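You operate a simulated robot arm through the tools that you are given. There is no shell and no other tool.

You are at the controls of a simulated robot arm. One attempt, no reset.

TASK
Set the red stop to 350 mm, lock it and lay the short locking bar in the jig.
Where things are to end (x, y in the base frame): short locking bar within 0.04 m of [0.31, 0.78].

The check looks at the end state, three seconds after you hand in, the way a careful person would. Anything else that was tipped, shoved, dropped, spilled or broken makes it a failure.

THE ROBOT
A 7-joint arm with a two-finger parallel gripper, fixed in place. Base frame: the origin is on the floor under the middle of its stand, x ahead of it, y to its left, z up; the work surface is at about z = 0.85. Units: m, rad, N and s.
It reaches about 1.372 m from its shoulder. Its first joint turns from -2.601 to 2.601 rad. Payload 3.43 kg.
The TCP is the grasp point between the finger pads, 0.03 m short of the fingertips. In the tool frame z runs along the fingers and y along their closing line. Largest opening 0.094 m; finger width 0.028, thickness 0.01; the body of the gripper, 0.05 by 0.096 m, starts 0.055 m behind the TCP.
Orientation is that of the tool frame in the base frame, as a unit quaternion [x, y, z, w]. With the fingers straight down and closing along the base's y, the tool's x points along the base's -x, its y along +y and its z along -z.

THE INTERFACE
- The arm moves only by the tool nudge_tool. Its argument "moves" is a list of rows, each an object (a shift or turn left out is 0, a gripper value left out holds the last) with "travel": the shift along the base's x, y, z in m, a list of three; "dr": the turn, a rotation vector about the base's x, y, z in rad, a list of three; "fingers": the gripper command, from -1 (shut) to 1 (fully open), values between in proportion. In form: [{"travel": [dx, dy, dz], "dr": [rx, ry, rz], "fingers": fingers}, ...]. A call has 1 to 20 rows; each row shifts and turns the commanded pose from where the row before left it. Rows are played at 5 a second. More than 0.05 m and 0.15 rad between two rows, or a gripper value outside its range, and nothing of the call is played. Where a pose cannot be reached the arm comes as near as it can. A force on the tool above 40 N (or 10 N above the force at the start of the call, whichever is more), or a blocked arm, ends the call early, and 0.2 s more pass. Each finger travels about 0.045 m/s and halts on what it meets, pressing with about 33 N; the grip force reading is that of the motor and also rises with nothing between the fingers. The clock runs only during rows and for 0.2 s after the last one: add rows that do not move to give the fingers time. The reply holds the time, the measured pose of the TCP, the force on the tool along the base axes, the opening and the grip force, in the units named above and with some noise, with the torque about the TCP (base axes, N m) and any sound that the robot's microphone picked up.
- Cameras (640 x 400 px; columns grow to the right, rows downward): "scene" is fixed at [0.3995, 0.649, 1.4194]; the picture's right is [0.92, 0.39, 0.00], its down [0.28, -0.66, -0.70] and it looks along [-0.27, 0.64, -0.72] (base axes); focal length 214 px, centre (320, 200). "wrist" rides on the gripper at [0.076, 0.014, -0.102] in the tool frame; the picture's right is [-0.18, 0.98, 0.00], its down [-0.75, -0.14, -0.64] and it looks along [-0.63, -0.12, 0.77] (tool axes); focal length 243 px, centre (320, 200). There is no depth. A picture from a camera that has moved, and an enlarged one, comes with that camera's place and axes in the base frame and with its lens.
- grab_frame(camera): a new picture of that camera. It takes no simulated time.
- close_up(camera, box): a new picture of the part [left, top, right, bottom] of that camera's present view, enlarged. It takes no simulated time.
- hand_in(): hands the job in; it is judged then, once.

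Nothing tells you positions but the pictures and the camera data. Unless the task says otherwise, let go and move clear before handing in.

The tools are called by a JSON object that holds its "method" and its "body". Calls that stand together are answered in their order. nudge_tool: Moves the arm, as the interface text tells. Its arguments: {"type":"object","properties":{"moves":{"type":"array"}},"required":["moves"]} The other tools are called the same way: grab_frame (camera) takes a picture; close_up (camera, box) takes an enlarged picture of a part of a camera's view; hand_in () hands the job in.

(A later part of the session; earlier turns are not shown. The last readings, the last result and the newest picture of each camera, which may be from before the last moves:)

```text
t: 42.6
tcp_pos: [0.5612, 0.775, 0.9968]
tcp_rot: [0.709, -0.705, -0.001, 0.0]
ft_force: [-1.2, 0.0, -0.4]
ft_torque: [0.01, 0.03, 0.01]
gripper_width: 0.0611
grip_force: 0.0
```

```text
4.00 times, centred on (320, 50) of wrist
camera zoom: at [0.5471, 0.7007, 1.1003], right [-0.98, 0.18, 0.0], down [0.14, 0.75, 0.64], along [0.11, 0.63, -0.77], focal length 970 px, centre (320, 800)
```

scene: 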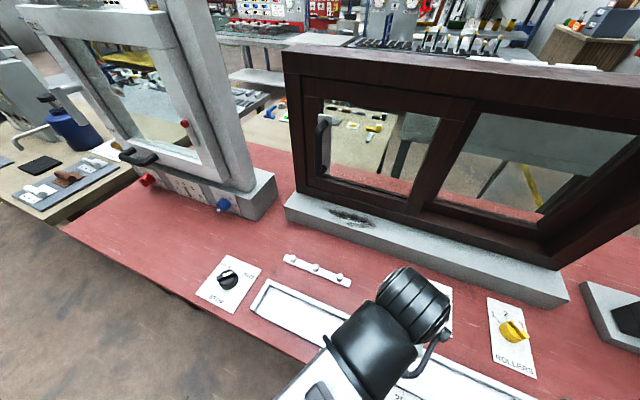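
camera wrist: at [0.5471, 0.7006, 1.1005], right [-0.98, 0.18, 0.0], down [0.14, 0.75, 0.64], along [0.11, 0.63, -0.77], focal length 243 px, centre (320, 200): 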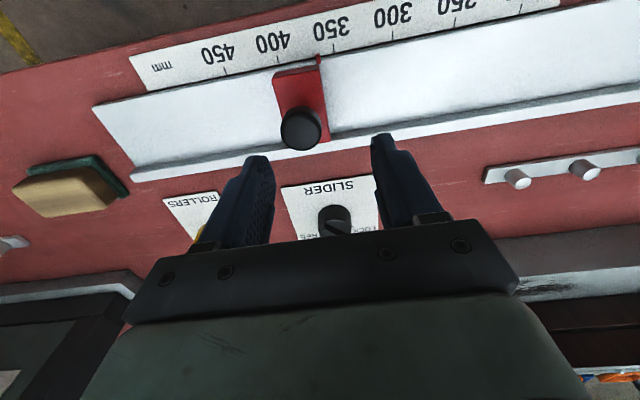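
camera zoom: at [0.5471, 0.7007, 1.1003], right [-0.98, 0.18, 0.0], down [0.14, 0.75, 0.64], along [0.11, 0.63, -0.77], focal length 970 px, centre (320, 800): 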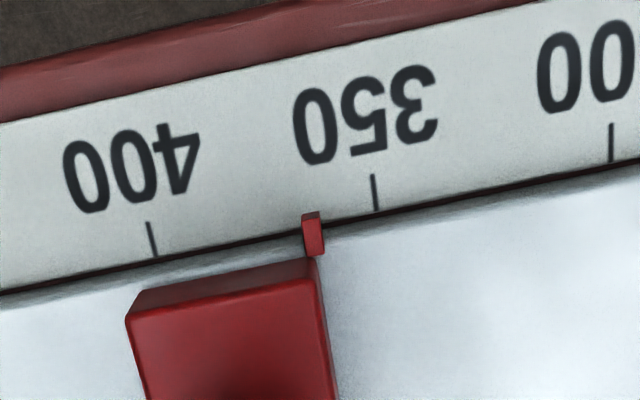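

It's static now at about 364, so there is some friction. This time I won't grip. I'll straddle the head with open fingers and push it slowly back with one finger, then back away, so nothing kicks it on release.

{"method": "nudge_tool", "body": {"moves": [{"travel": [0.008, 0.001, -0.01]}, {"travel": [0, 0, -0.03]}, {"travel": [0, 0, -0.025]}, {"travel": [0, 0, -0.014]}, {}]}}

{"method": "close_up", "body": {"camera": "wrist", "box": [220, 20, 420, 220]}}

```text
t: 43.8
tcp_pos: [0.5711, 0.7788, 0.9173]
tcp_rot: [0.709, -0.705, 0.0, 0.0]
ft_force: [0.5, 0.7, 0.2]
ft_torque: [-0.01, -0.01, -0.01]
gripper_width: 0.0611
grip_force: 0.0
```

```text
2.00 times, centred on (320, 120) of wrist
camera zoom: at [0.556, 0.7032, 1.0206], right [-0.98, 0.18, 0.0], down [0.14, 0.75, 0.64], along [0.11, 0.63, -0.77], focal length 485 px, centre (320, 360)
```

zoom: 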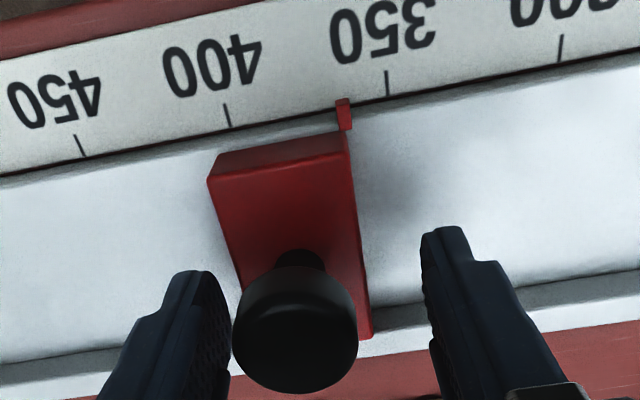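

{"method": "nudge_tool", "body": {"moves": [{"travel": [-0.003, 0, 0]}, {"travel": [-0.003, 0, 0]}, {"travel": [-0.002, 0, 0]}, {"travel": [-0.002, 0, 0]}, {"travel": [-0.002, 0, 0]}, {"travel": [-0.002, 0, 0]}, {"travel": [-0.002, 0, 0]}, {"travel": [-0.002, 0, 0]}, {"travel": [-0.001, 0, 0]}, {}]}}

{"method": "close_up", "body": {"camera": "wrist", "box": [220, 20, 420, 220]}}

```text
t: 46.0
tcp_pos: [0.5502, 0.7773, 0.9173]
tcp_rot: [0.709, -0.705, -0.002, 0.001]
ft_force: [1.1, 0.6, 0.2]
ft_torque: [0.01, 0.0, 0.0]
gripper_width: 0.0616
grip_force: 0.2
```

```text
2.00 times, centred on (320, 120) of wrist
camera zoom: at [0.5362, 0.7029, 1.0207], right [-0.98, 0.18, 0.0], down [0.14, 0.75, 0.64], along [0.11, 0.63, -0.77], focal length 485 px, centre (320, 360)
```

zoom: 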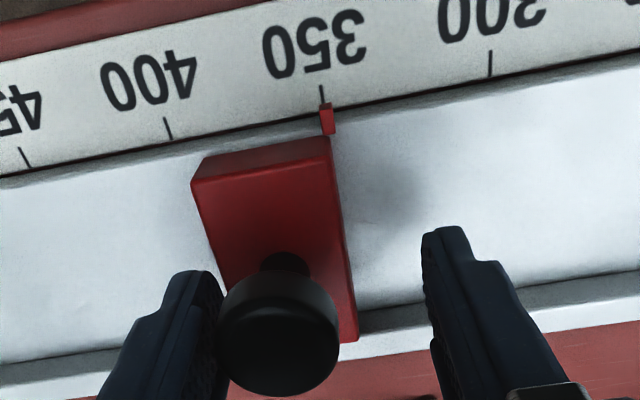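

{"method": "close_up", "body": {"camera": "wrist", "box": [280, 40, 360, 90]}}

```text
8.00 times, centred on (320, 65) of wrist
camera zoom: at [0.5362, 0.7029, 1.0207], right [-0.98, 0.18, 0.0], down [0.14, 0.75, 0.64], along [0.11, 0.63, -0.77], focal length 1941 px, centre (320, 1280)
```

zoom: 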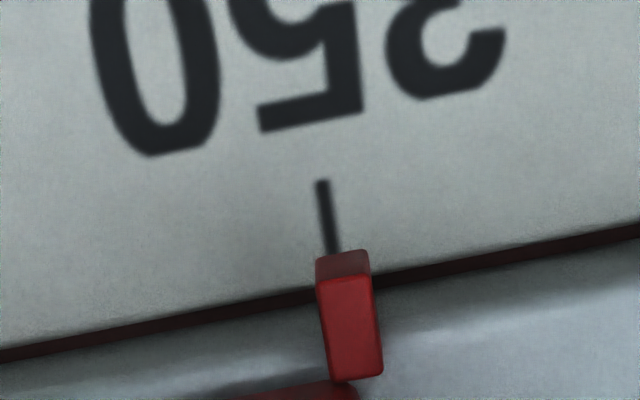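

The pointer is within about 0.7 mm of the 350 tick. I'll back the finger off the head, lift clear and read it again.

{"method": "nudge_tool", "body": {"moves": [{"travel": [0.004, 0, 0]}, {"travel": [0.006, 0, 0]}, {}, {"travel": [0, 0, 0.02]}, {"travel": [0, 0, 0.03]}, {"travel": [0, 0, 0.03]}, {}]}}

{"method": "close_up", "body": {"camera": "wrist", "box": [280, 20, 380, 80]}}

```text
t: 47.6
tcp_pos: [0.5615, 0.777, 0.9989]
tcp_rot: [0.71, -0.705, -0.001, 0.001]
ft_force: [0.1, 0.3, 1.4]
ft_torque: [-0.02, 0.01, -0.03]
gripper_width: 0.0613
grip_force: 0.0
```

```text
6.40 times, centred on (330, 50) of wrist
camera zoom: at [0.5465, 0.7024, 1.1016], right [-0.98, 0.18, 0.0], down [0.14, 0.75, 0.64], along [0.11, 0.63, -0.77], focal length 1553 px, centre (256, 1160)
```

zoom: 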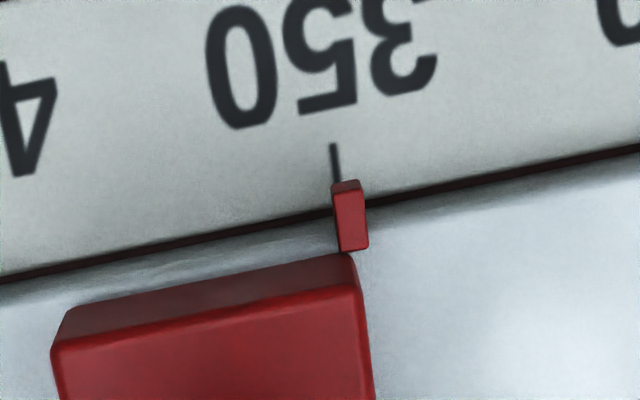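

The pointer settled about 1 mm short of the tick (around 349). I'll use the other finger to push it forward that last millimetre, checking as I go.

{"method": "nudge_tool", "body": {"moves": [{"travel": [0.003, 0, -0.02]}, {"travel": [0, 0, -0.03]}, {"travel": [0, 0, -0.03]}, {}, {"travel": [0.002, 0, 0]}, {"travel": [0.002, 0, 0]}, {"travel": [0.001, 0, 0]}, {}]}}

{"method": "close_up", "body": {"camera": "wrist", "box": [220, 20, 420, 220]}}

{"method": "close_up", "body": {"camera": "wrist", "box": [300, 40, 380, 90]}}

```text
t: 49.4
tcp_pos: [0.569, 0.7774, 0.9193]
tcp_rot: [0.709, -0.705, 0.0, 0.0]
ft_force: [-0.1, 0.2, -0.1]
ft_torque: [0.0, -0.02, 0.0]
gripper_width: 0.061
grip_force: 0.0
```

```text
2.00 times, centred on (320, 120) of wrist
camera zoom: at [0.5546, 0.7026, 1.0218], right [-0.98, 0.18, 0.0], down [0.14, 0.75, 0.64], along [0.11, 0.63, -0.77], focal length 485 px, centre (320, 360)
```

zoom: 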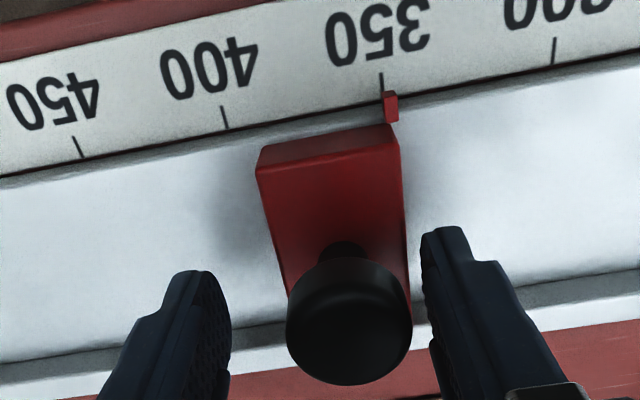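

```text
8.00 times, centred on (340, 65) of wrist
camera zoom: at [0.5546, 0.7026, 1.0218], right [-0.98, 0.18, 0.0], down [0.14, 0.75, 0.64], along [0.11, 0.63, -0.77], focal length 1941 px, centre (160, 1280)
```

zoom: 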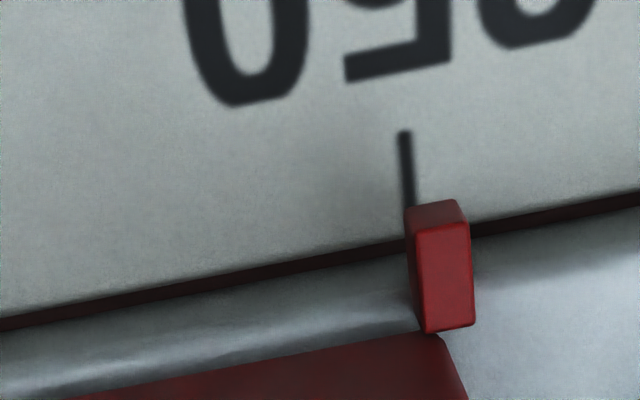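

{"method": "nudge_tool", "body": {"moves": [{"travel": [0.0015, 0, 0]}, {"travel": [0.001, 0, 0]}, {"travel": [0.001, 0, 0]}, {}]}}

{"method": "close_up", "body": {"camera": "wrist", "box": [300, 40, 380, 90]}}

{"method": "close_up", "body": {"camera": "wrist", "box": [340, 110, 460, 220]}}

```text
t: 50.4
tcp_pos: [0.5724, 0.7777, 0.9189]
tcp_rot: [0.709, -0.705, -0.002, 0.001]
ft_force: [-0.8, 0.6, 0.8]
ft_torque: [0.01, 0.01, -0.01]
gripper_width: 0.0612
grip_force: 0.1
```

```text
8.00 times, centred on (340, 65) of wrist
camera zoom: at [0.5585, 0.7028, 1.0218], right [-0.98, 0.18, 0.0], down [0.14, 0.75, 0.64], along [0.11, 0.63, -0.77], focal length 1941 px, centre (160, 1280)
```

zoom: 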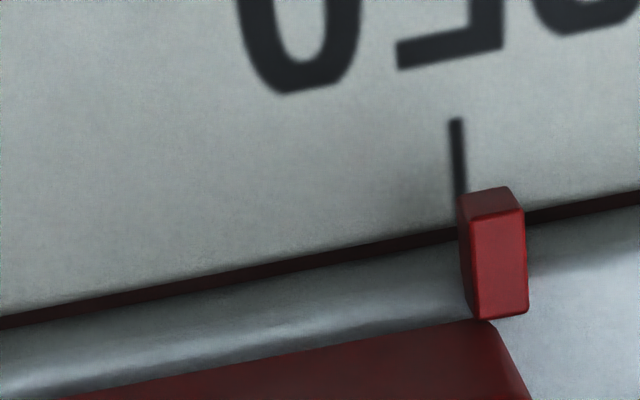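

```text
3.64 times, centred on (400, 165) of wrist
camera zoom: at [0.5585, 0.7028, 1.0218], right [-0.98, 0.18, 0.0], down [0.14, 0.75, 0.64], along [0.11, 0.63, -0.77], focal length 882 px, centre (29, 327)
```

zoom: 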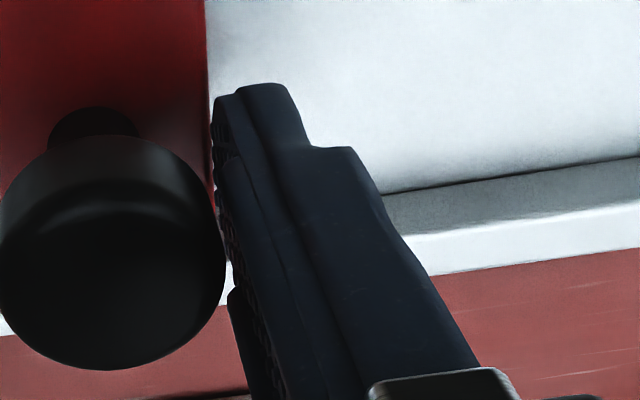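

{"method": "nudge_tool", "body": {"moves": [{"travel": [0.0005, 0, 0]}, {"travel": [0.0005, 0, 0]}, {}]}}

{"method": "close_up", "body": {"camera": "wrist", "box": [300, 40, 380, 90]}}

```text
t: 51.2
tcp_pos: [0.5731, 0.7783, 0.9182]
tcp_rot: [0.709, -0.706, -0.001, 0.0]
ft_force: [-0.1, 0.3, -0.2]
ft_torque: [0.01, 0.02, 0.01]
gripper_width: 0.061
grip_force: 0.1
```

```text
8.00 times, centred on (340, 65) of wrist
camera zoom: at [0.5589, 0.7032, 1.0213], right [-0.98, 0.18, 0.0], down [0.14, 0.75, 0.64], along [0.11, 0.63, -0.77], focal length 1941 px, centre (160, 1280)
```

zoom: 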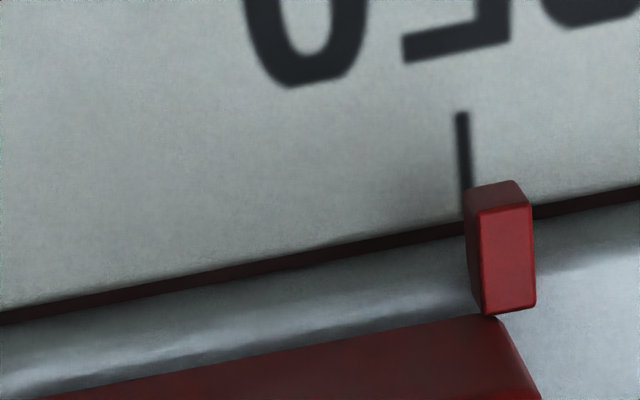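

{"method": "nudge_tool", "body": {"moves": [{"travel": [0.0005, 0, 0]}, {"travel": [0.0005, 0, 0]}, {}]}}

{"method": "close_up", "body": {"camera": "wrist", "box": [300, 40, 380, 90]}}

```text
t: 52.0
tcp_pos: [0.5745, 0.777, 0.9175]
tcp_rot: [0.709, -0.705, -0.001, 0.0]
ft_force: [0.2, 0.3, 0.1]
ft_torque: [-0.02, 0.0, -0.02]
gripper_width: 0.061
grip_force: 0.1
```

```text
8.00 times, centred on (340, 65) of wrist
camera zoom: at [0.5599, 0.703, 1.0211], right [-0.98, 0.18, 0.0], down [0.14, 0.75, 0.64], along [0.11, 0.63, -0.77], focal length 1941 px, centre (160, 1280)
```

zoom: 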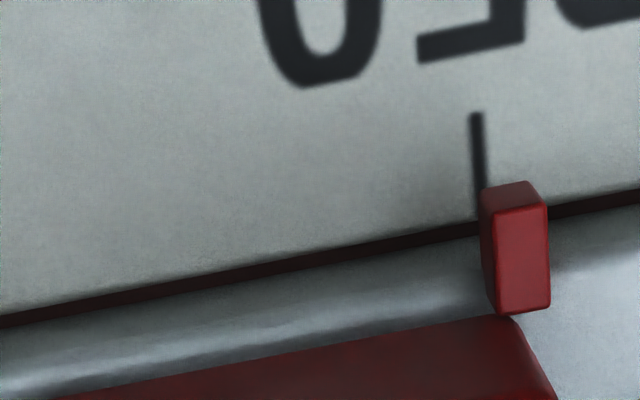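

{"method": "nudge_tool", "body": {"moves": [{"travel": [0.0005, 0, 0]}, {"travel": [0.0005, 0, 0]}, {}]}}

{"method": "close_up", "body": {"camera": "wrist", "box": [300, 40, 380, 90]}}

{"method": "close_up", "body": {"camera": "wrist", "box": [340, 110, 460, 220]}}

```text
t: 52.8
tcp_pos: [0.5769, 0.7786, 0.9176]
tcp_rot: [0.709, -0.705, 0.0, 0.001]
ft_force: [-0.8, -0.5, 0.0]
ft_torque: [0.01, 0.0, -0.04]
gripper_width: 0.0612
grip_force: 0.0
```

```text
8.00 times, centred on (340, 65) of wrist
camera zoom: at [0.5612, 0.703, 1.0212], right [-0.98, 0.18, 0.0], down [0.14, 0.75, 0.64], along [0.11, 0.63, -0.77], focal length 1941 px, centre (160, 1280)
```

zoom: 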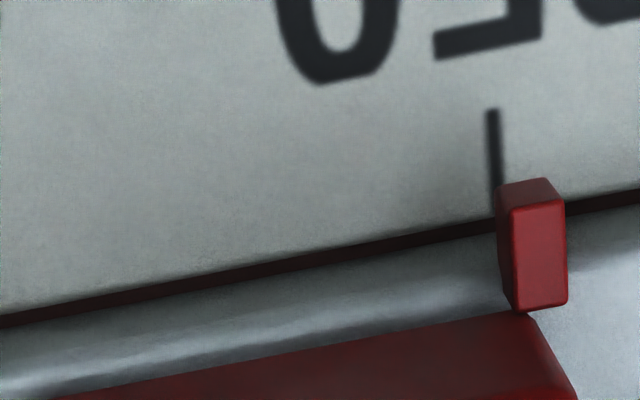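

```text
3.64 times, centred on (400, 165) of wrist
camera zoom: at [0.5612, 0.703, 1.0212], right [-0.98, 0.18, 0.0], down [0.14, 0.75, 0.64], along [0.11, 0.63, -0.77], focal length 882 px, centre (29, 327)
```

zoom: 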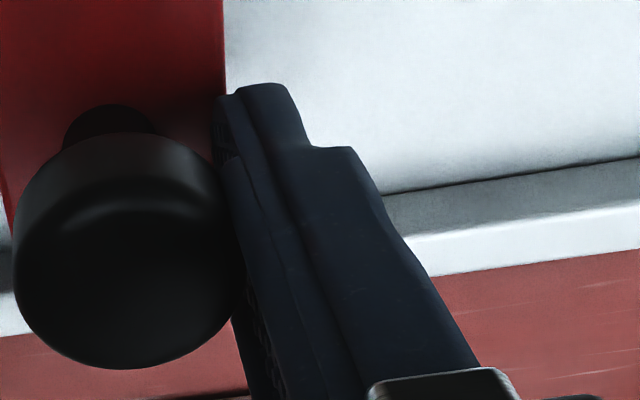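

{"method": "nudge_tool", "body": {"moves": [{"travel": [0.0005, 0, 0]}, {"travel": [0.0005, 0, 0]}, {}]}}

{"method": "close_up", "body": {"camera": "wrist", "box": [300, 40, 380, 90]}}

```text
t: 53.6
tcp_pos: [0.5767, 0.7776, 0.9188]
tcp_rot: [0.709, -0.705, -0.001, 0.001]
ft_force: [-1.2, 0.7, -1.4]
ft_torque: [-0.02, -0.04, -0.02]
gripper_width: 0.0616
grip_force: 0.6
```

```text
8.00 times, centred on (340, 65) of wrist
camera zoom: at [0.5624, 0.7029, 1.0214], right [-0.98, 0.18, 0.0], down [0.14, 0.75, 0.64], along [0.11, 0.63, -0.77], focal length 1941 px, centre (160, 1280)
```

zoom: 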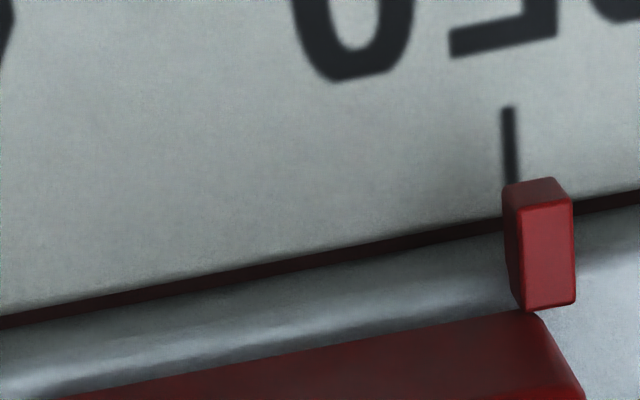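

The pointer is now within about 0.2 mm of 350 after allowing for parallax. I'll back off and lift clear.

{"method": "nudge_tool", "body": {"moves": [{"travel": [-0.004, 0, 0]}, {"travel": [-0.008, 0, 0]}, {}, {"travel": [0, 0, 0.02]}, {"travel": [0, 0, 0.03]}, {"travel": [0, 0, 0.04]}, {"travel": [-0.02, 0, 0.04]}, {}]}}

{"method": "close_up", "body": {"camera": "wrist", "box": [270, 0, 370, 70]}}

```text
t: 55.4
tcp_pos: [0.5465, 0.7774, 1.0503]
tcp_rot: [0.709, -0.705, -0.001, 0.001]
ft_force: [0.6, 0.2, -0.1]
ft_torque: [0.02, -0.02, 0.0]
gripper_width: 0.0611
grip_force: 0.0
```

```text
5.71 times, centred on (320, 35) of wrist
camera zoom: at [0.5318, 0.7039, 1.1531], right [-0.98, 0.18, 0.0], down [0.14, 0.75, 0.64], along [0.11, 0.63, -0.77], focal length 1386 px, centre (320, 1143)
```

zoom: 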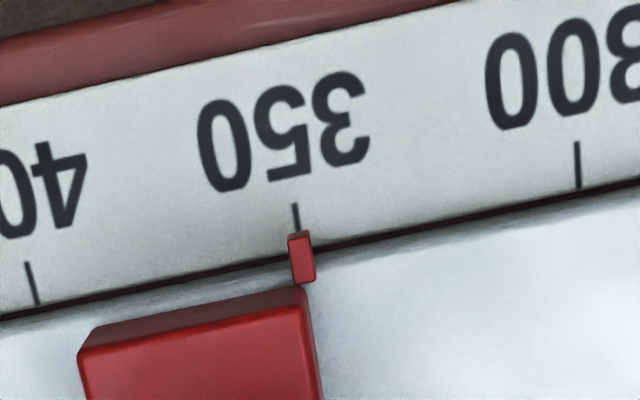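

The pointer sits on the 350 tick. I'll go back to the STOP knob (yaw back to +45°) to turn it to LOCK.

{"method": "nudge_tool", "body": {"moves": [{"travel": [-0.0424, 0.0003, 0.005], "dr": [0, 0, -0.0714], "fingers": 0.0}, {"travel": [-0.0424, 0.0003, 0.005], "dr": [0, 0, -0.0714]}, {"travel": [-0.0424, 0.0003, 0], "dr": [0, 0, -0.0714]}, {"travel": [-0.0424, 0.0003, 0], "dr": [0, 0, -0.0714]}, {"travel": [-0.0424, 0.0003, 0], "dr": [0, 0, -0.0714]}, {"travel": [-0.0424, 0.0003, 0], "dr": [0, 0, -0.0714]}, {"travel": [-0.0424, 0.0003, 0], "dr": [0, 0, -0.0714]}, {"travel": [-0.0424, 0.0003, 0], "dr": [0, 0, -0.0714]}, {"travel": [-0.0424, 0.0003, 0], "dr": [0, 0, -0.0714]}, {"travel": [-0.0424, 0.0003, -0.01], "dr": [0, 0, -0.0714]}, {"travel": [-0.0424, 0.0003, -0.02], "dr": [0, 0, -0.0714]}, {"travel": [0, 0, -0.03]}, {"travel": [0, 0, -0.02]}, {}, {}]}}

{"method": "close_up", "body": {"camera": "wrist", "box": [220, 40, 420, 220]}}

{"method": "close_up", "body": {"camera": "scene", "box": [300, 310, 450, 400]}}

```text
t: 58.6
tcp_pos: [0.0793, 0.7811, 0.9783]
tcp_rot: [-0.385, 0.923, 0.002, 0.0]
ft_force: [0.0, 0.3, -0.3]
ft_torque: [-0.04, 0.0, -0.01]
gripper_width: 0.047
grip_force: 0.0
```

```text
2.22 times, centred on (320, 130) of wrist
camera zoom: at [0.0146, 0.7381, 1.0815], right [-0.57, 0.82, 0.0], down [0.63, 0.44, 0.64], along [0.53, 0.37, -0.77], focal length 539 px, centre (320, 356)
```

zoom: 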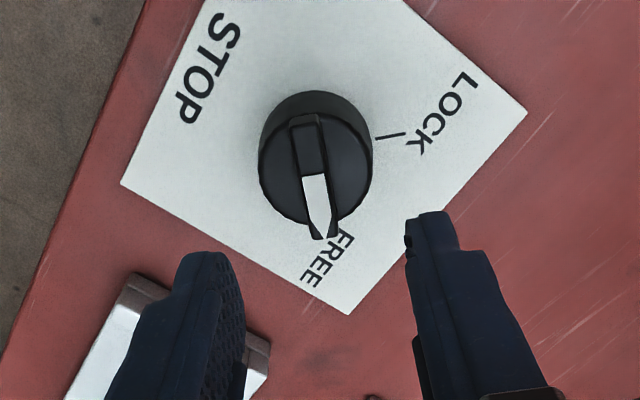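

```text
4.27 times, centred on (375, 355) of scene
camera zoom: at [0.3995, 0.649, 1.4194], right [0.92, 0.39, 0.0], down [0.28, -0.66, -0.7], along [-0.27, 0.64, -0.72], focal length 915 px, centre (85, -461)
```

zoom: 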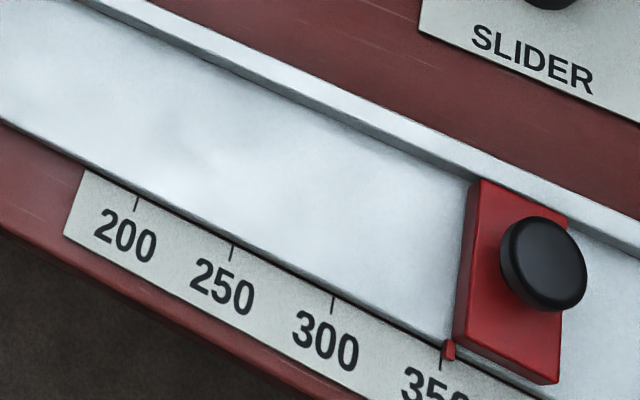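

The stop is at 350 in the scene view too. I'll lower onto the ridge at the height that worked before and close.

{"method": "nudge_tool", "body": {"moves": [{"travel": [0.0007, -0.0005, -0.03]}, {"travel": [0, 0, -0.02]}, {"travel": [0, 0, -0.012]}, {"travel": [0, 0, -0.004]}, {}, {"fingers": -0.4}, {"fingers": -0.6}, {"fingers": -0.7}]}}

{"method": "close_up", "body": {"camera": "wrist", "box": [220, 60, 420, 240]}}

```text
t: 60.4
tcp_pos: [0.0779, 0.781, 0.9111]
tcp_rot: [-0.386, 0.922, 0.002, -0.001]
ft_force: [2.7, -1.3, 1.1]
ft_torque: [-0.07, -0.05, 0.02]
gripper_width: 0.0155
grip_force: 1.4
```

```text
2.22 times, centred on (320, 150) of wrist
camera zoom: at [0.0136, 0.7377, 1.0157], right [-0.57, 0.82, 0.0], down [0.63, 0.44, 0.64], along [0.53, 0.37, -0.77], focal length 539 px, centre (320, 311)
```

zoom: 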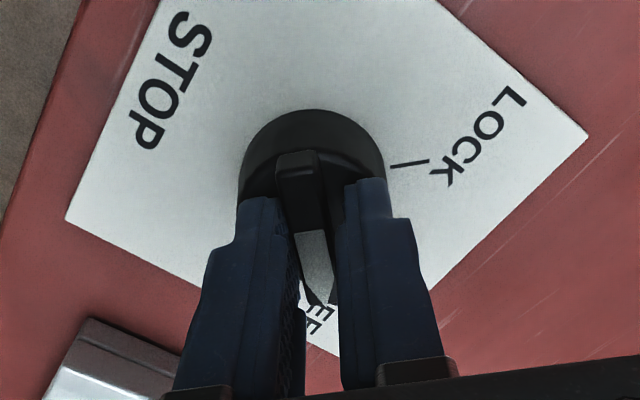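

{"method": "nudge_tool", "body": {"moves": [{"travel": [0.0014, -0.0014, 0]}, {"fingers": -0.8}, {"fingers": -1}, {"fingers": -1}, {}]}}

```text
t: 61.6
tcp_pos: [0.0788, 0.7784, 0.9125]
tcp_rot: [-0.386, 0.923, 0.0, 0.0]
ft_force: [-0.8, 1.4, 0.1]
ft_torque: [-0.02, 0.03, 0.03]
gripper_width: 0.0109
grip_force: 44.3
```

The ridge is gripped and balanced. I'll turn counter-clockwise toward LOCK, watching the loads.

{"method": "nudge_tool", "body": {"moves": [{"dr": [0, 0, 0.08]}, {"dr": [0, 0, 0.1]}, {"dr": [0, 0, 0.1]}, {}]}}

```text
t: 62.6
tcp_pos: [0.0794, 0.7786, 0.9129]
tcp_rot: [-0.511, 0.859, 0.001, 0.0]
ft_force: [-2.3, 2.2, 21.7]
ft_torque: [-0.88, 0.47, 0.0]
gripper_width: 0.0107
grip_force: 44.3
```

{"method": "nudge_tool", "body": {"moves": [{"travel": [0, 0, 0.0012], "dr": [0, 0, 0.08]}, {"dr": [0, 0, 0.1]}, {"dr": [0, 0, 0.1]}, {}]}}

```text
t: 63.6
tcp_pos: [0.0792, 0.7787, 0.9133]
tcp_rot: [-0.626, 0.78, 0.0, -0.001]
ft_force: [1.4, -5.3, -13.8]
ft_torque: [1.2, -0.33, 0.01]
gripper_width: 0.0108
grip_force: 44.8
```

{"method": "nudge_tool", "body": {"moves": [{"travel": [0, -0.0003, -0.0005], "dr": [0, 0, 0.08]}, {"dr": [0, 0, 0.1]}, {"dr": [0, 0, 0.1]}, {}]}}

```text
t: 64.6
tcp_pos: [0.0791, 0.7796, 0.9122]
tcp_rot: [0.728, -0.686, 0.0, 0.001]
ft_force: [3.2, 1.7, -3.7]
ft_torque: [-1.43, -0.19, 0.02]
gripper_width: 0.011
grip_force: 44.6
```

{"method": "nudge_tool", "body": {"moves": [{"dr": [0, 0, 0.1]}, {"dr": [0, 0, 0.1]}, {"dr": [0, 0, 0.1]}, {"dr": [0, 0, 0.06]}, {}]}}

```text
t: 65.8
tcp_pos: [0.0811, 0.7784, 0.9117]
tcp_rot: [0.84, -0.543, 0.0, 0.0]
ft_force: [7.1, 1.2, 1.1]
ft_torque: [-0.36, -0.41, 0.01]
gripper_width: 0.0109
grip_force: 44.6
```

{"method": "nudge_tool", "body": {"moves": [{"travel": [0.0005, 0, 0], "dr": [0, 0, 0.1]}, {"dr": [0, 0, 0.1]}, {"dr": [0, 0, 0.1]}, {"dr": [0, 0, 0.063]}, {}]}}

{"method": "close_up", "body": {"camera": "wrist", "box": [220, 60, 420, 240]}}

```text
t: 67.0
tcp_pos: [0.0806, 0.7794, 0.9126]
tcp_rot: [0.924, -0.382, 0.0, 0.001]
ft_force: [9.0, 1.9, -10.4]
ft_torque: [0.9, 0.5, 0.01]
gripper_width: 0.0111
grip_force: 44.8
```

```text
2.22 times, centred on (320, 150) of wrist
camera zoom: at [0.1243, 0.7165, 1.0155], right [-0.83, -0.56, 0.0], down [-0.43, 0.63, 0.64], along [-0.36, 0.53, -0.77], focal length 539 px, centre (320, 311)
```

zoom: 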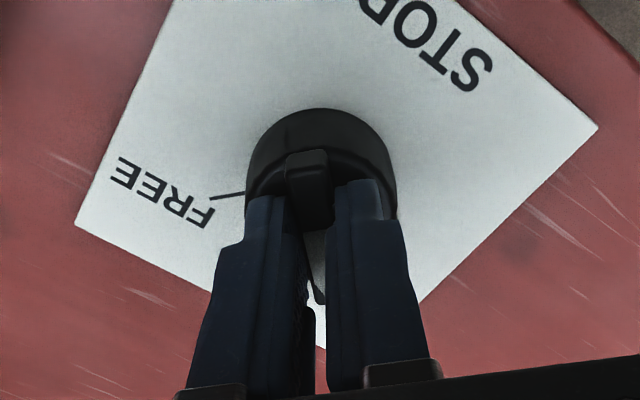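

The knob is at 135°, which is LOCK. I'll release, lift and verify.

{"method": "nudge_tool", "body": {"moves": [{"fingers": -0.5}, {"fingers": 0.0}, {}, {"travel": [0, 0, 0.02]}, {"travel": [0, 0, 0.04]}, {"travel": [0, 0, 0.05]}, {}]}}

{"method": "close_up", "body": {"camera": "wrist", "box": [220, 0, 420, 160]}}

{"method": "close_up", "body": {"camera": "scene", "box": [190, 245, 270, 315]}}

{"method": "close_up", "body": {"camera": "scene", "box": [240, 240, 440, 400]}}

```text
t: 68.6
tcp_pos: [0.082, 0.7801, 1.0233]
tcp_rot: [0.924, -0.383, -0.001, 0.001]
ft_force: [-0.1, 0.4, -0.3]
ft_torque: [-0.03, -0.01, -0.04]
gripper_width: 0.0473
grip_force: 0.0
```

```text
2.50 times, centred on (320, 80) of wrist
camera zoom: at [0.1254, 0.7167, 1.1274], right [-0.83, -0.56, 0.0], down [-0.43, 0.63, 0.64], along [-0.36, 0.53, -0.77], focal length 606 px, centre (320, 500)
```

zoom: 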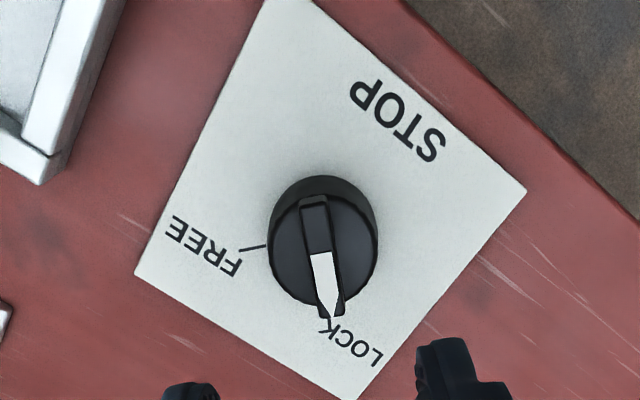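

```text
5.71 times, centred on (230, 280) of scene
camera zoom: at [0.3995, 0.649, 1.4194], right [0.92, 0.39, 0.0], down [0.28, -0.66, -0.7], along [-0.27, 0.64, -0.72], focal length 1226 px, centre (834, -257)
```

zoom: 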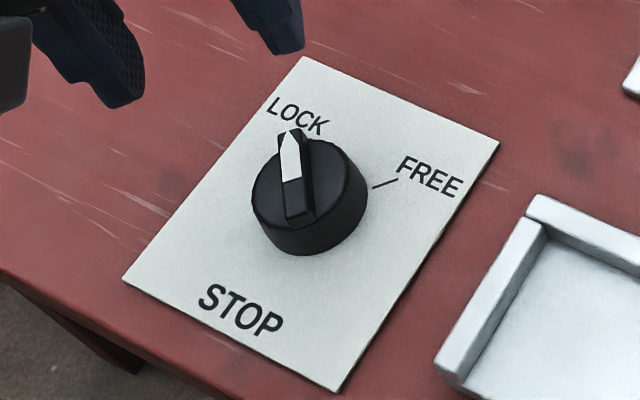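

```text
2.50 times, centred on (340, 320) of scene
camera zoom: at [0.3995, 0.649, 1.4194], right [0.92, 0.39, 0.0], down [0.28, -0.66, -0.7], along [-0.27, 0.64, -0.72], focal length 536 px, centre (270, -100)
```

zoom: 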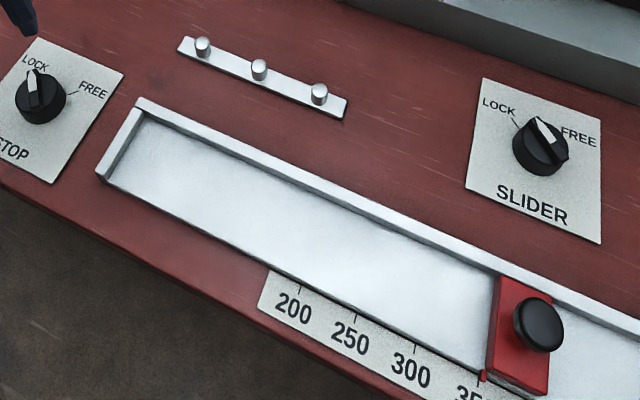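

STOP is back at LOCK and the pointer is still at 350. Next is the bar: about 197 mm long, lying along x with its centre near (0.281, 0.898) and a middle peg there. I'll move above it with the fingers closing along y.

{"method": "nudge_tool", "body": {"moves": [{"travel": [0.005, 0.003, 0.01], "dr": [0, 0, -0.1386]}, {"travel": [0.0118, 0.007, 0.005], "dr": [0, 0, -0.1386]}, {"travel": [0.0118, 0.007, 0.005], "dr": [0, 0, -0.1386]}, {"travel": [0.0118, 0.007, 0], "dr": [0, 0, -0.1386]}, {"travel": [0.0118, 0.007, 0], "dr": [0, 0, -0.1386]}, {"travel": [0.0118, 0.007, 0], "dr": [0, 0, -0.1386]}, {"travel": [0.0118, 0.007, 0], "dr": [0, 0, -0.1386]}, {"travel": [0.0118, 0.007, 0], "dr": [0, 0, -0.1386]}, {"travel": [0.0118, 0.007, 0], "dr": [0, 0, -0.1386]}, {"travel": [0.0118, 0.007, 0], "dr": [0, 0, -0.1386]}, {"travel": [0.0118, 0.007, 0], "dr": [0, 0, -0.1386]}, {"travel": [0.0118, 0.007, 0], "dr": [0, 0, -0.1386]}, {"travel": [0.0118, 0.007, 0], "dr": [0, 0, -0.1386]}, {"travel": [0.0118, 0.007, 0], "dr": [0, 0, -0.1386]}, {"travel": [0.0118, 0.007, 0], "dr": [0, 0, -0.1386]}, {"travel": [0.0118, 0.007, 0], "dr": [0, 0, -0.1386]}, {"travel": [0.0118, 0.007, 0], "dr": [0, 0, -0.1386]}, {}, {}]}}

{"method": "grab_frame", "body": {"camera": "wrist"}}

{"method": "grab_frame", "body": {"camera": "scene"}}

```text
t: 72.6
tcp_pos: [0.2744, 0.8955, 1.0433]
tcp_rot: [0.001, 1.0, 0.001, 0.0]
ft_force: [0.1, -0.3, -1.0]
ft_torque: [-0.01, 0.03, 0.01]
gripper_width: 0.0471
grip_force: 0.1
```

```text
taken
camera wrist: at [0.1981, 0.9107, 1.1459], right [0.19, 0.98, 0.0], down [0.75, -0.14, 0.64], along [0.63, -0.12, -0.77], focal length 243 px, centre (320, 200)
```

wrist: 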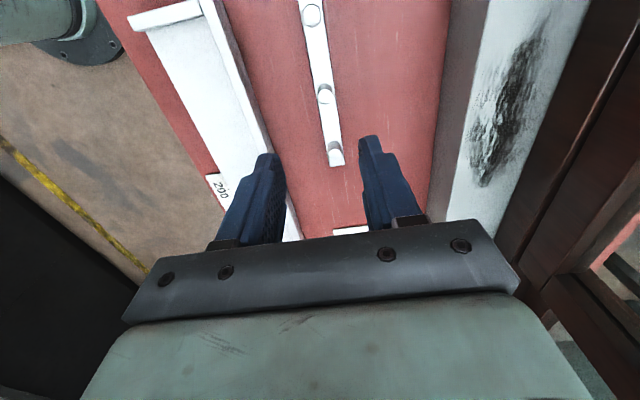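

```text
taken
```

scene: 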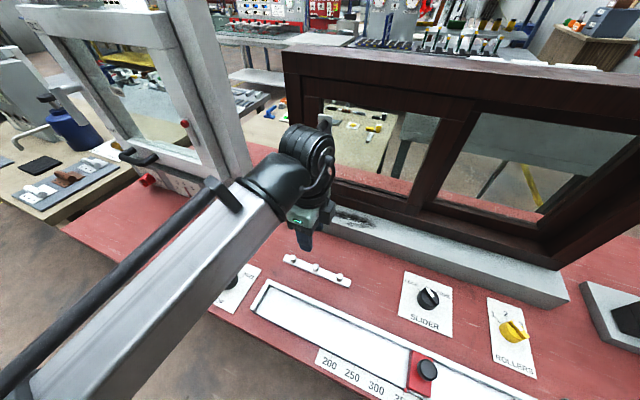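

{"method": "close_up", "body": {"camera": "wrist", "box": [250, 0, 410, 180]}}

{"method": "close_up", "body": {"camera": "scene", "box": [260, 220, 360, 300]}}

```text
2.22 times, centred on (330, 90) of wrist
camera zoom: at [0.1981, 0.9107, 1.1459], right [0.19, 0.98, 0.0], down [0.75, -0.14, 0.64], along [0.63, -0.12, -0.77], focal length 539 px, centre (298, 444)
```

zoom: 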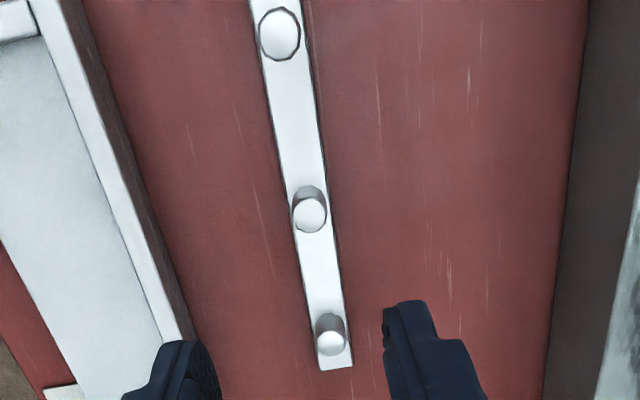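

```text
5.00 times, centred on (310, 260) of scene
camera zoom: at [0.3995, 0.649, 1.4194], right [0.92, 0.39, 0.0], down [0.28, -0.66, -0.7], along [-0.27, 0.64, -0.72], focal length 1072 px, centre (370, -100)
```

zoom: 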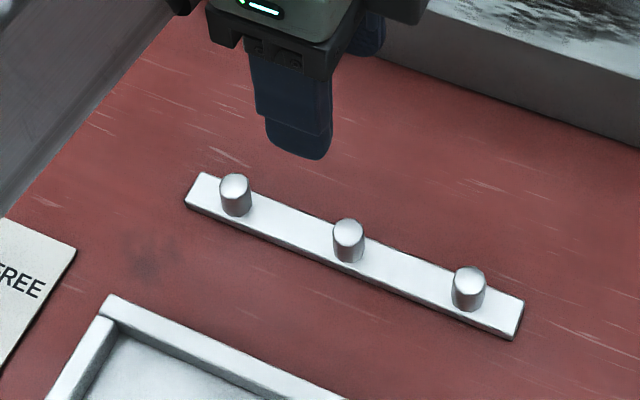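

The middle peg is at about (0.280, 0.900), top at z≈0.874, and the bar is parallel to x. I'll lower partway above it and check the alignment.

{"method": "nudge_tool", "body": {"moves": [{"travel": [0.0055, 0.004, -0.02]}, {"travel": [0, 0, -0.03]}, {"travel": [0, 0, -0.03]}, {"travel": [0, 0, -0.025]}, {}, {}]}}

{"method": "close_up", "body": {"camera": "wrist", "box": [220, 40, 420, 240]}}

{"method": "close_up", "body": {"camera": "scene", "box": [260, 220, 360, 300]}}

```text
t: 74.0
tcp_pos: [0.2796, 0.8992, 0.9375]
tcp_rot: [0.001, 1.0, 0.001, 0.0]
ft_force: [-0.7, 0.1, 0.8]
ft_torque: [-0.02, -0.03, -0.01]
gripper_width: 0.0471
grip_force: 0.0
```

```text
2.00 times, centred on (320, 140) of wrist
camera zoom: at [0.2027, 0.9142, 1.0407], right [0.19, 0.98, 0.0], down [0.75, -0.14, 0.64], along [0.63, -0.12, -0.77], focal length 485 px, centre (320, 320)
```

zoom: 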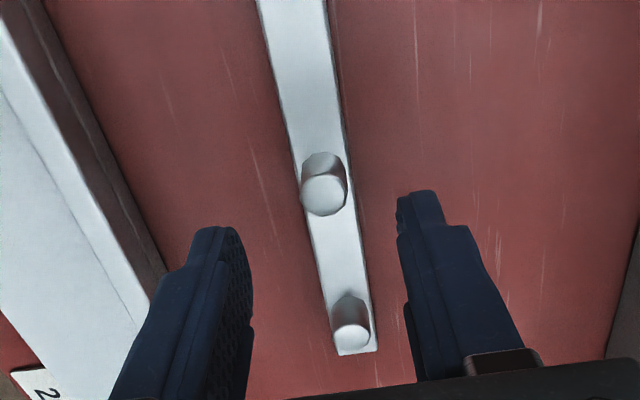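

```text
5.00 times, centred on (310, 260) of scene
camera zoom: at [0.3995, 0.649, 1.4194], right [0.92, 0.39, 0.0], down [0.28, -0.66, -0.7], along [-0.27, 0.64, -0.72], focal length 1072 px, centre (370, -100)
```

zoom: 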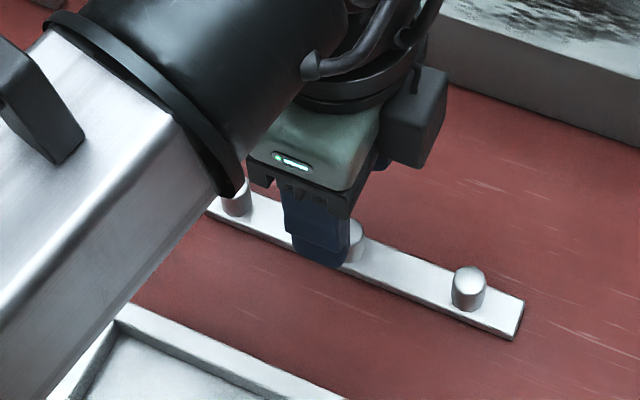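

Two wrist views together put the peg at (0.280, 0.901) with its top at about z 0.872. I'll lower until the tips are just above the bar's top face and close on the middle peg.

{"method": "nudge_tool", "body": {"moves": [{"travel": [0.0005, 0.0015, -0.02]}, {"travel": [0, 0, -0.015]}, {"travel": [0, 0, -0.008]}, {"travel": [0, 0, -0.003]}, {}, {"fingers": -0.4}, {"fingers": -0.55}, {"fingers": -0.6}, {}]}}

{"method": "close_up", "body": {"camera": "wrist", "box": [220, 60, 420, 240]}}

```text
t: 76.0
tcp_pos: [0.2802, 0.8989, 0.8914]
tcp_rot: [0.001, 1.0, 0.001, 0.0]
ft_force: [0.2, 0.6, 0.5]
ft_torque: [-0.02, 0.02, 0.02]
gripper_width: 0.0191
grip_force: 0.1
```

```text
2.22 times, centred on (320, 150) of wrist
camera zoom: at [0.2032, 0.9145, 0.9949], right [0.19, 0.98, 0.0], down [0.75, -0.14, 0.64], along [0.63, -0.12, -0.77], focal length 539 px, centre (320, 311)
```

zoom: 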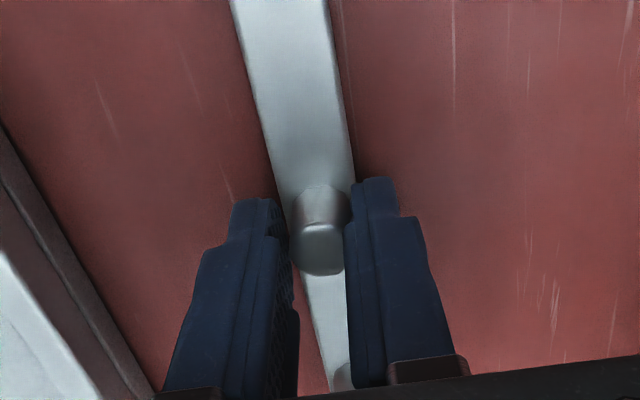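

The fingers are on both sides of the middle peg, so I'll close fully.

{"method": "nudge_tool", "body": {"moves": [{"fingers": -0.7}, {"fingers": -0.85}, {"fingers": -1}, {"fingers": -1}]}}

{"method": "close_up", "body": {"camera": "wrist", "box": [220, 60, 420, 240]}}

```text
t: 77.0
tcp_pos: [0.2796, 0.8999, 0.8909]
tcp_rot: [0.001, 1.0, 0.001, 0.0]
ft_force: [0.3, 0.1, 0.5]
ft_torque: [-0.01, -0.02, 0.0]
gripper_width: 0.0167
grip_force: 33.2
```

```text
2.22 times, centred on (320, 150) of wrist
camera zoom: at [0.2032, 0.9145, 0.9949], right [0.19, 0.98, 0.0], down [0.75, -0.14, 0.64], along [0.63, -0.12, -0.77], focal length 539 px, centre (320, 311)
```

zoom: 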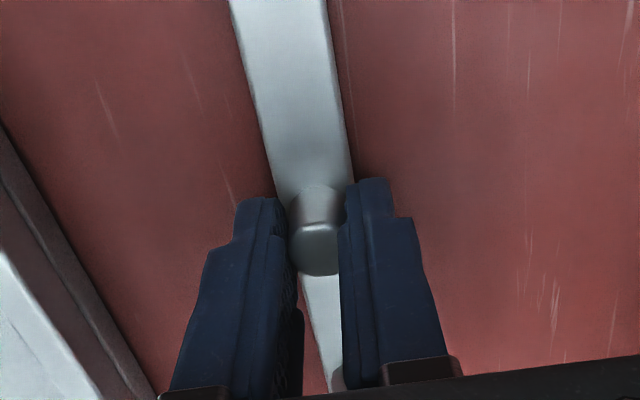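

The peg is gripped at 16.7 mm. I'll lift slowly and check that the bar hangs level.

{"method": "nudge_tool", "body": {"moves": [{"travel": [0, 0, 0.005]}, {"travel": [0, 0, 0.01]}, {"travel": [0, 0, 0.015]}, {"travel": [0, 0, 0.02]}, {"travel": [0, 0, 0.02]}, {}]}}

{"method": "grab_frame", "body": {"camera": "wrist"}}

{"method": "close_up", "body": {"camera": "scene", "box": [240, 200, 400, 320]}}

```text
t: 78.4
tcp_pos: [0.2808, 0.9012, 0.9615]
tcp_rot: [0.001, 1.0, 0.001, 0.0]
ft_force: [-0.1, 1.1, 0.3]
ft_torque: [-0.03, -0.01, -0.01]
gripper_width: 0.0166
grip_force: 33.2
```

```text
taken
camera wrist: at [0.2043, 0.9156, 1.0655], right [0.19, 0.98, 0.0], down [0.75, -0.14, 0.64], along [0.63, -0.12, -0.77], focal length 243 px, centre (320, 200)
```

wrist: 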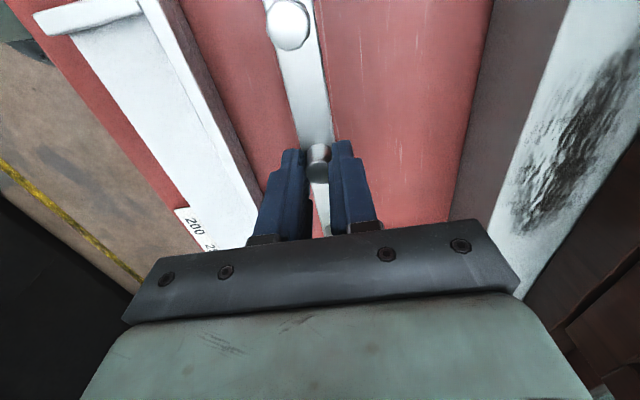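

```text
3.33 times, centred on (320, 260) of scene
camera zoom: at [0.3995, 0.649, 1.4194], right [0.92, 0.39, 0.0], down [0.28, -0.66, -0.7], along [-0.27, 0.64, -0.72], focal length 715 px, centre (320, 0)
```

zoom: 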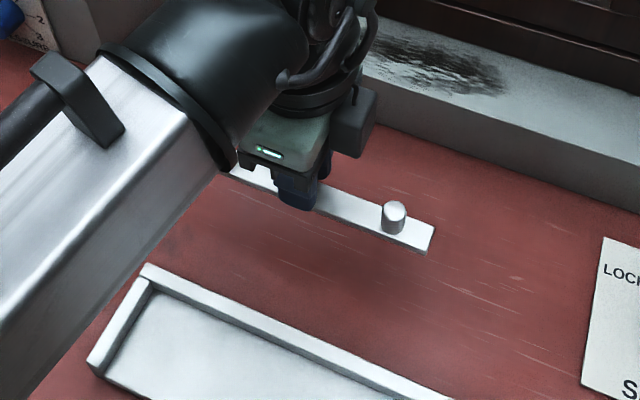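

The bar is lifted and level. I'll carry it over to (0.31, 0.78), above the jig.

{"method": "nudge_tool", "body": {"moves": [{"travel": [0.003, -0.01, 0]}, {"travel": [0.004, -0.015, 0]}, {"travel": [0.005, -0.02, 0]}, {"travel": [0.005, -0.02, 0]}, {"travel": [0.005, -0.02, 0]}, {"travel": [0.004, -0.017, 0]}, {"travel": [0.003, -0.012, 0]}, {"travel": [0.001, -0.006, 0]}, {}, {}]}}

{"method": "grab_frame", "body": {"camera": "wrist"}}

{"method": "close_up", "body": {"camera": "scene", "box": [220, 220, 440, 400]}}

```text
t: 80.6
tcp_pos: [0.3115, 0.7784, 0.9623]
tcp_rot: [0.001, 1.0, 0.001, 0.0]
ft_force: [-0.1, 0.1, -1.0]
ft_torque: [0.04, 0.04, -0.02]
gripper_width: 0.0167
grip_force: 33.1
```

```text
taken
camera wrist: at [0.2339, 0.7955, 1.0655], right [0.19, 0.98, 0.0], down [0.75, -0.14, 0.64], along [0.63, -0.12, -0.77], focal length 243 px, centre (320, 200)
```

wrist: 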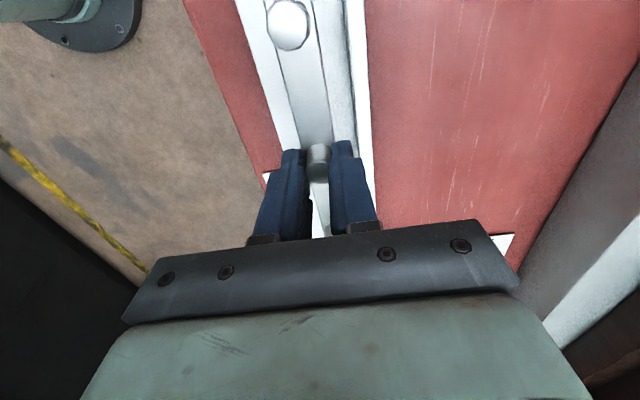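

```text
2.22 times, centred on (330, 310) of scene
camera zoom: at [0.3995, 0.649, 1.4194], right [0.92, 0.39, 0.0], down [0.28, -0.66, -0.7], along [-0.27, 0.64, -0.72], focal length 477 px, centre (298, -44)
```

zoom: 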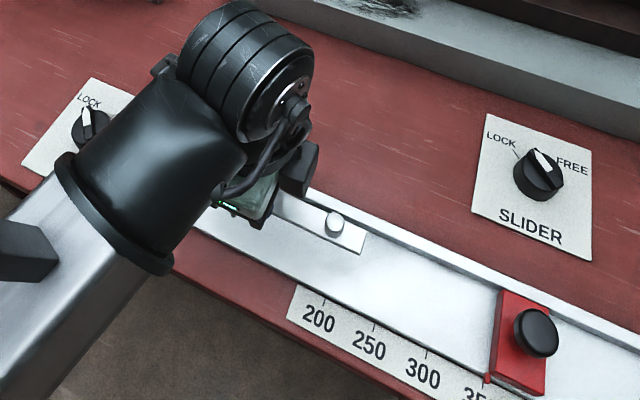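

{"method": "close_up", "body": {"camera": "wrist", "box": [220, 0, 420, 180]}}

```text
2.22 times, centred on (320, 90) of wrist
camera zoom: at [0.2339, 0.7955, 1.0655], right [0.19, 0.98, 0.0], down [0.75, -0.14, 0.64], along [0.63, -0.12, -0.77], focal length 539 px, centre (320, 444)
```

zoom: 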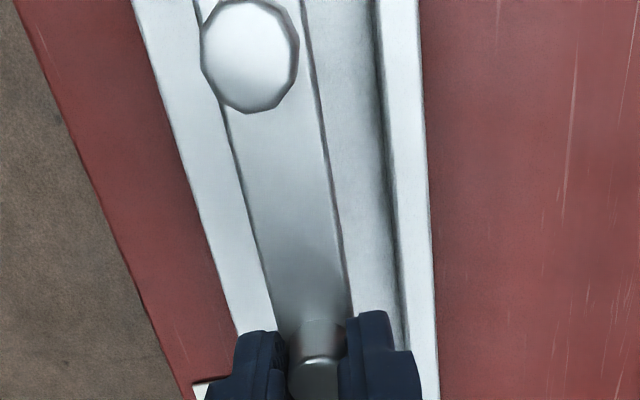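

The bar sits between the jig's front edge (y≈0.74) and its back fence (y≈0.81). I'll lower, with small steps near the end, until it touches the floor of the jig.

{"method": "nudge_tool", "body": {"moves": [{"travel": [0, 0, -0.015]}, {"travel": [0, 0, -0.015]}, {"travel": [0, 0, -0.012]}, {"travel": [0, 0, -0.008]}, {}]}}

{"method": "nudge_tool", "body": {"moves": [{"travel": [0, 0, -0.003]}, {"travel": [0, 0, -0.002]}, {"travel": [0, 0, -0.002]}, {}]}}

```text
t: 81.8
tcp_pos: [0.3098, 0.7808, 0.9124]
tcp_rot: [0.002, 1.0, 0.001, 0.0]
ft_force: [-0.7, -0.2, -1.0]
ft_torque: [0.04, 0.0, 0.01]
gripper_width: 0.0164
grip_force: 32.9
```

```text
t: 82.8
tcp_pos: [0.3117, 0.78, 0.9051]
tcp_rot: [0.0, 1.0, 0.002, 0.0]
ft_force: [0.0, 0.6, 18.1]
ft_torque: [0.03, 0.18, 0.04]
gripper_width: 0.0166
grip_force: 32.8
```

Contact: 18 N upward at TCP z≈0.905. I'll check that the bar lies flat on the jig floor.

{"method": "close_up", "body": {"camera": "wrist", "box": [200, 0, 440, 200]}}

{"method": "close_up", "body": {"camera": "scene", "box": [290, 270, 390, 350]}}

```text
2.00 times, centred on (320, 100) of wrist
camera zoom: at [0.2341, 0.7948, 1.0089], right [0.19, 0.98, 0.0], down [0.75, -0.14, 0.64], along [0.63, -0.12, -0.77], focal length 485 px, centre (320, 400)
```

zoom: 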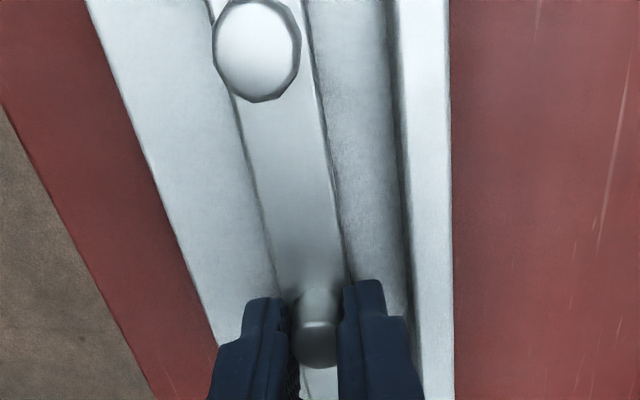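

```text
5.00 times, centred on (340, 310) of scene
camera zoom: at [0.3995, 0.649, 1.4194], right [0.92, 0.39, 0.0], down [0.28, -0.66, -0.7], along [-0.27, 0.64, -0.72], focal length 1072 px, centre (220, -350)
```

zoom: 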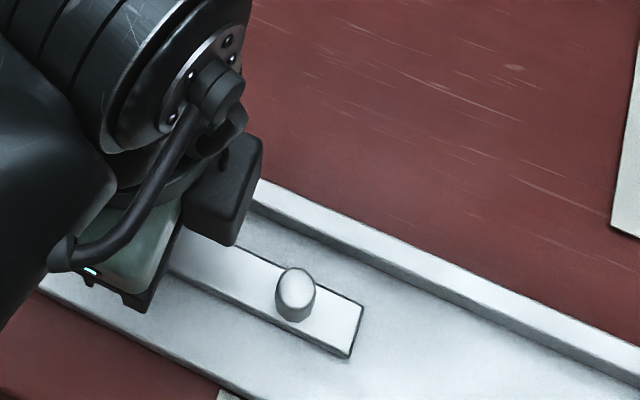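

The bar is flat in the jig. I'll ease the downward pressure, release gently and lift away.

{"method": "nudge_tool", "body": {"moves": [{"travel": [0, 0, 0.001]}, {"fingers": -0.64}, {"fingers": -0.6}, {"fingers": -0.5}, {"fingers": -0.3}, {"fingers": 0.0}, {}, {}]}}

{"method": "close_up", "body": {"camera": "wrist", "box": [200, 0, 440, 200]}}

```text
t: 84.6
tcp_pos: [0.3103, 0.7784, 0.9056]
tcp_rot: [0.001, 1.0, 0.0, 0.0]
ft_force: [-0.4, -14.2, -2.3]
ft_torque: [-0.46, -0.03, 0.09]
gripper_width: 0.0387
grip_force: 0.1
```

```text
2.00 times, centred on (320, 100) of wrist
camera zoom: at [0.2338, 0.794, 1.0088], right [0.19, 0.98, 0.0], down [0.75, -0.14, 0.64], along [0.63, -0.12, -0.77], focal length 485 px, centre (320, 400)
```

zoom: 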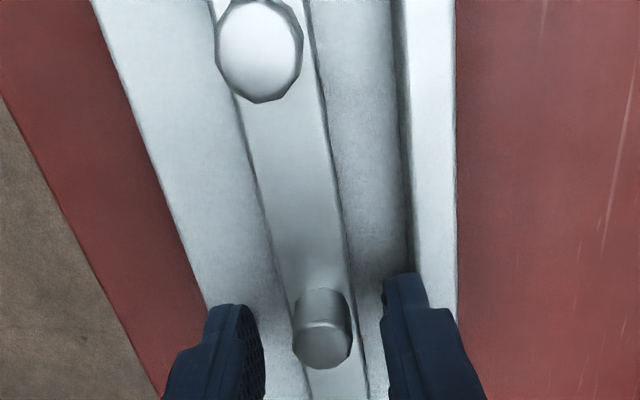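

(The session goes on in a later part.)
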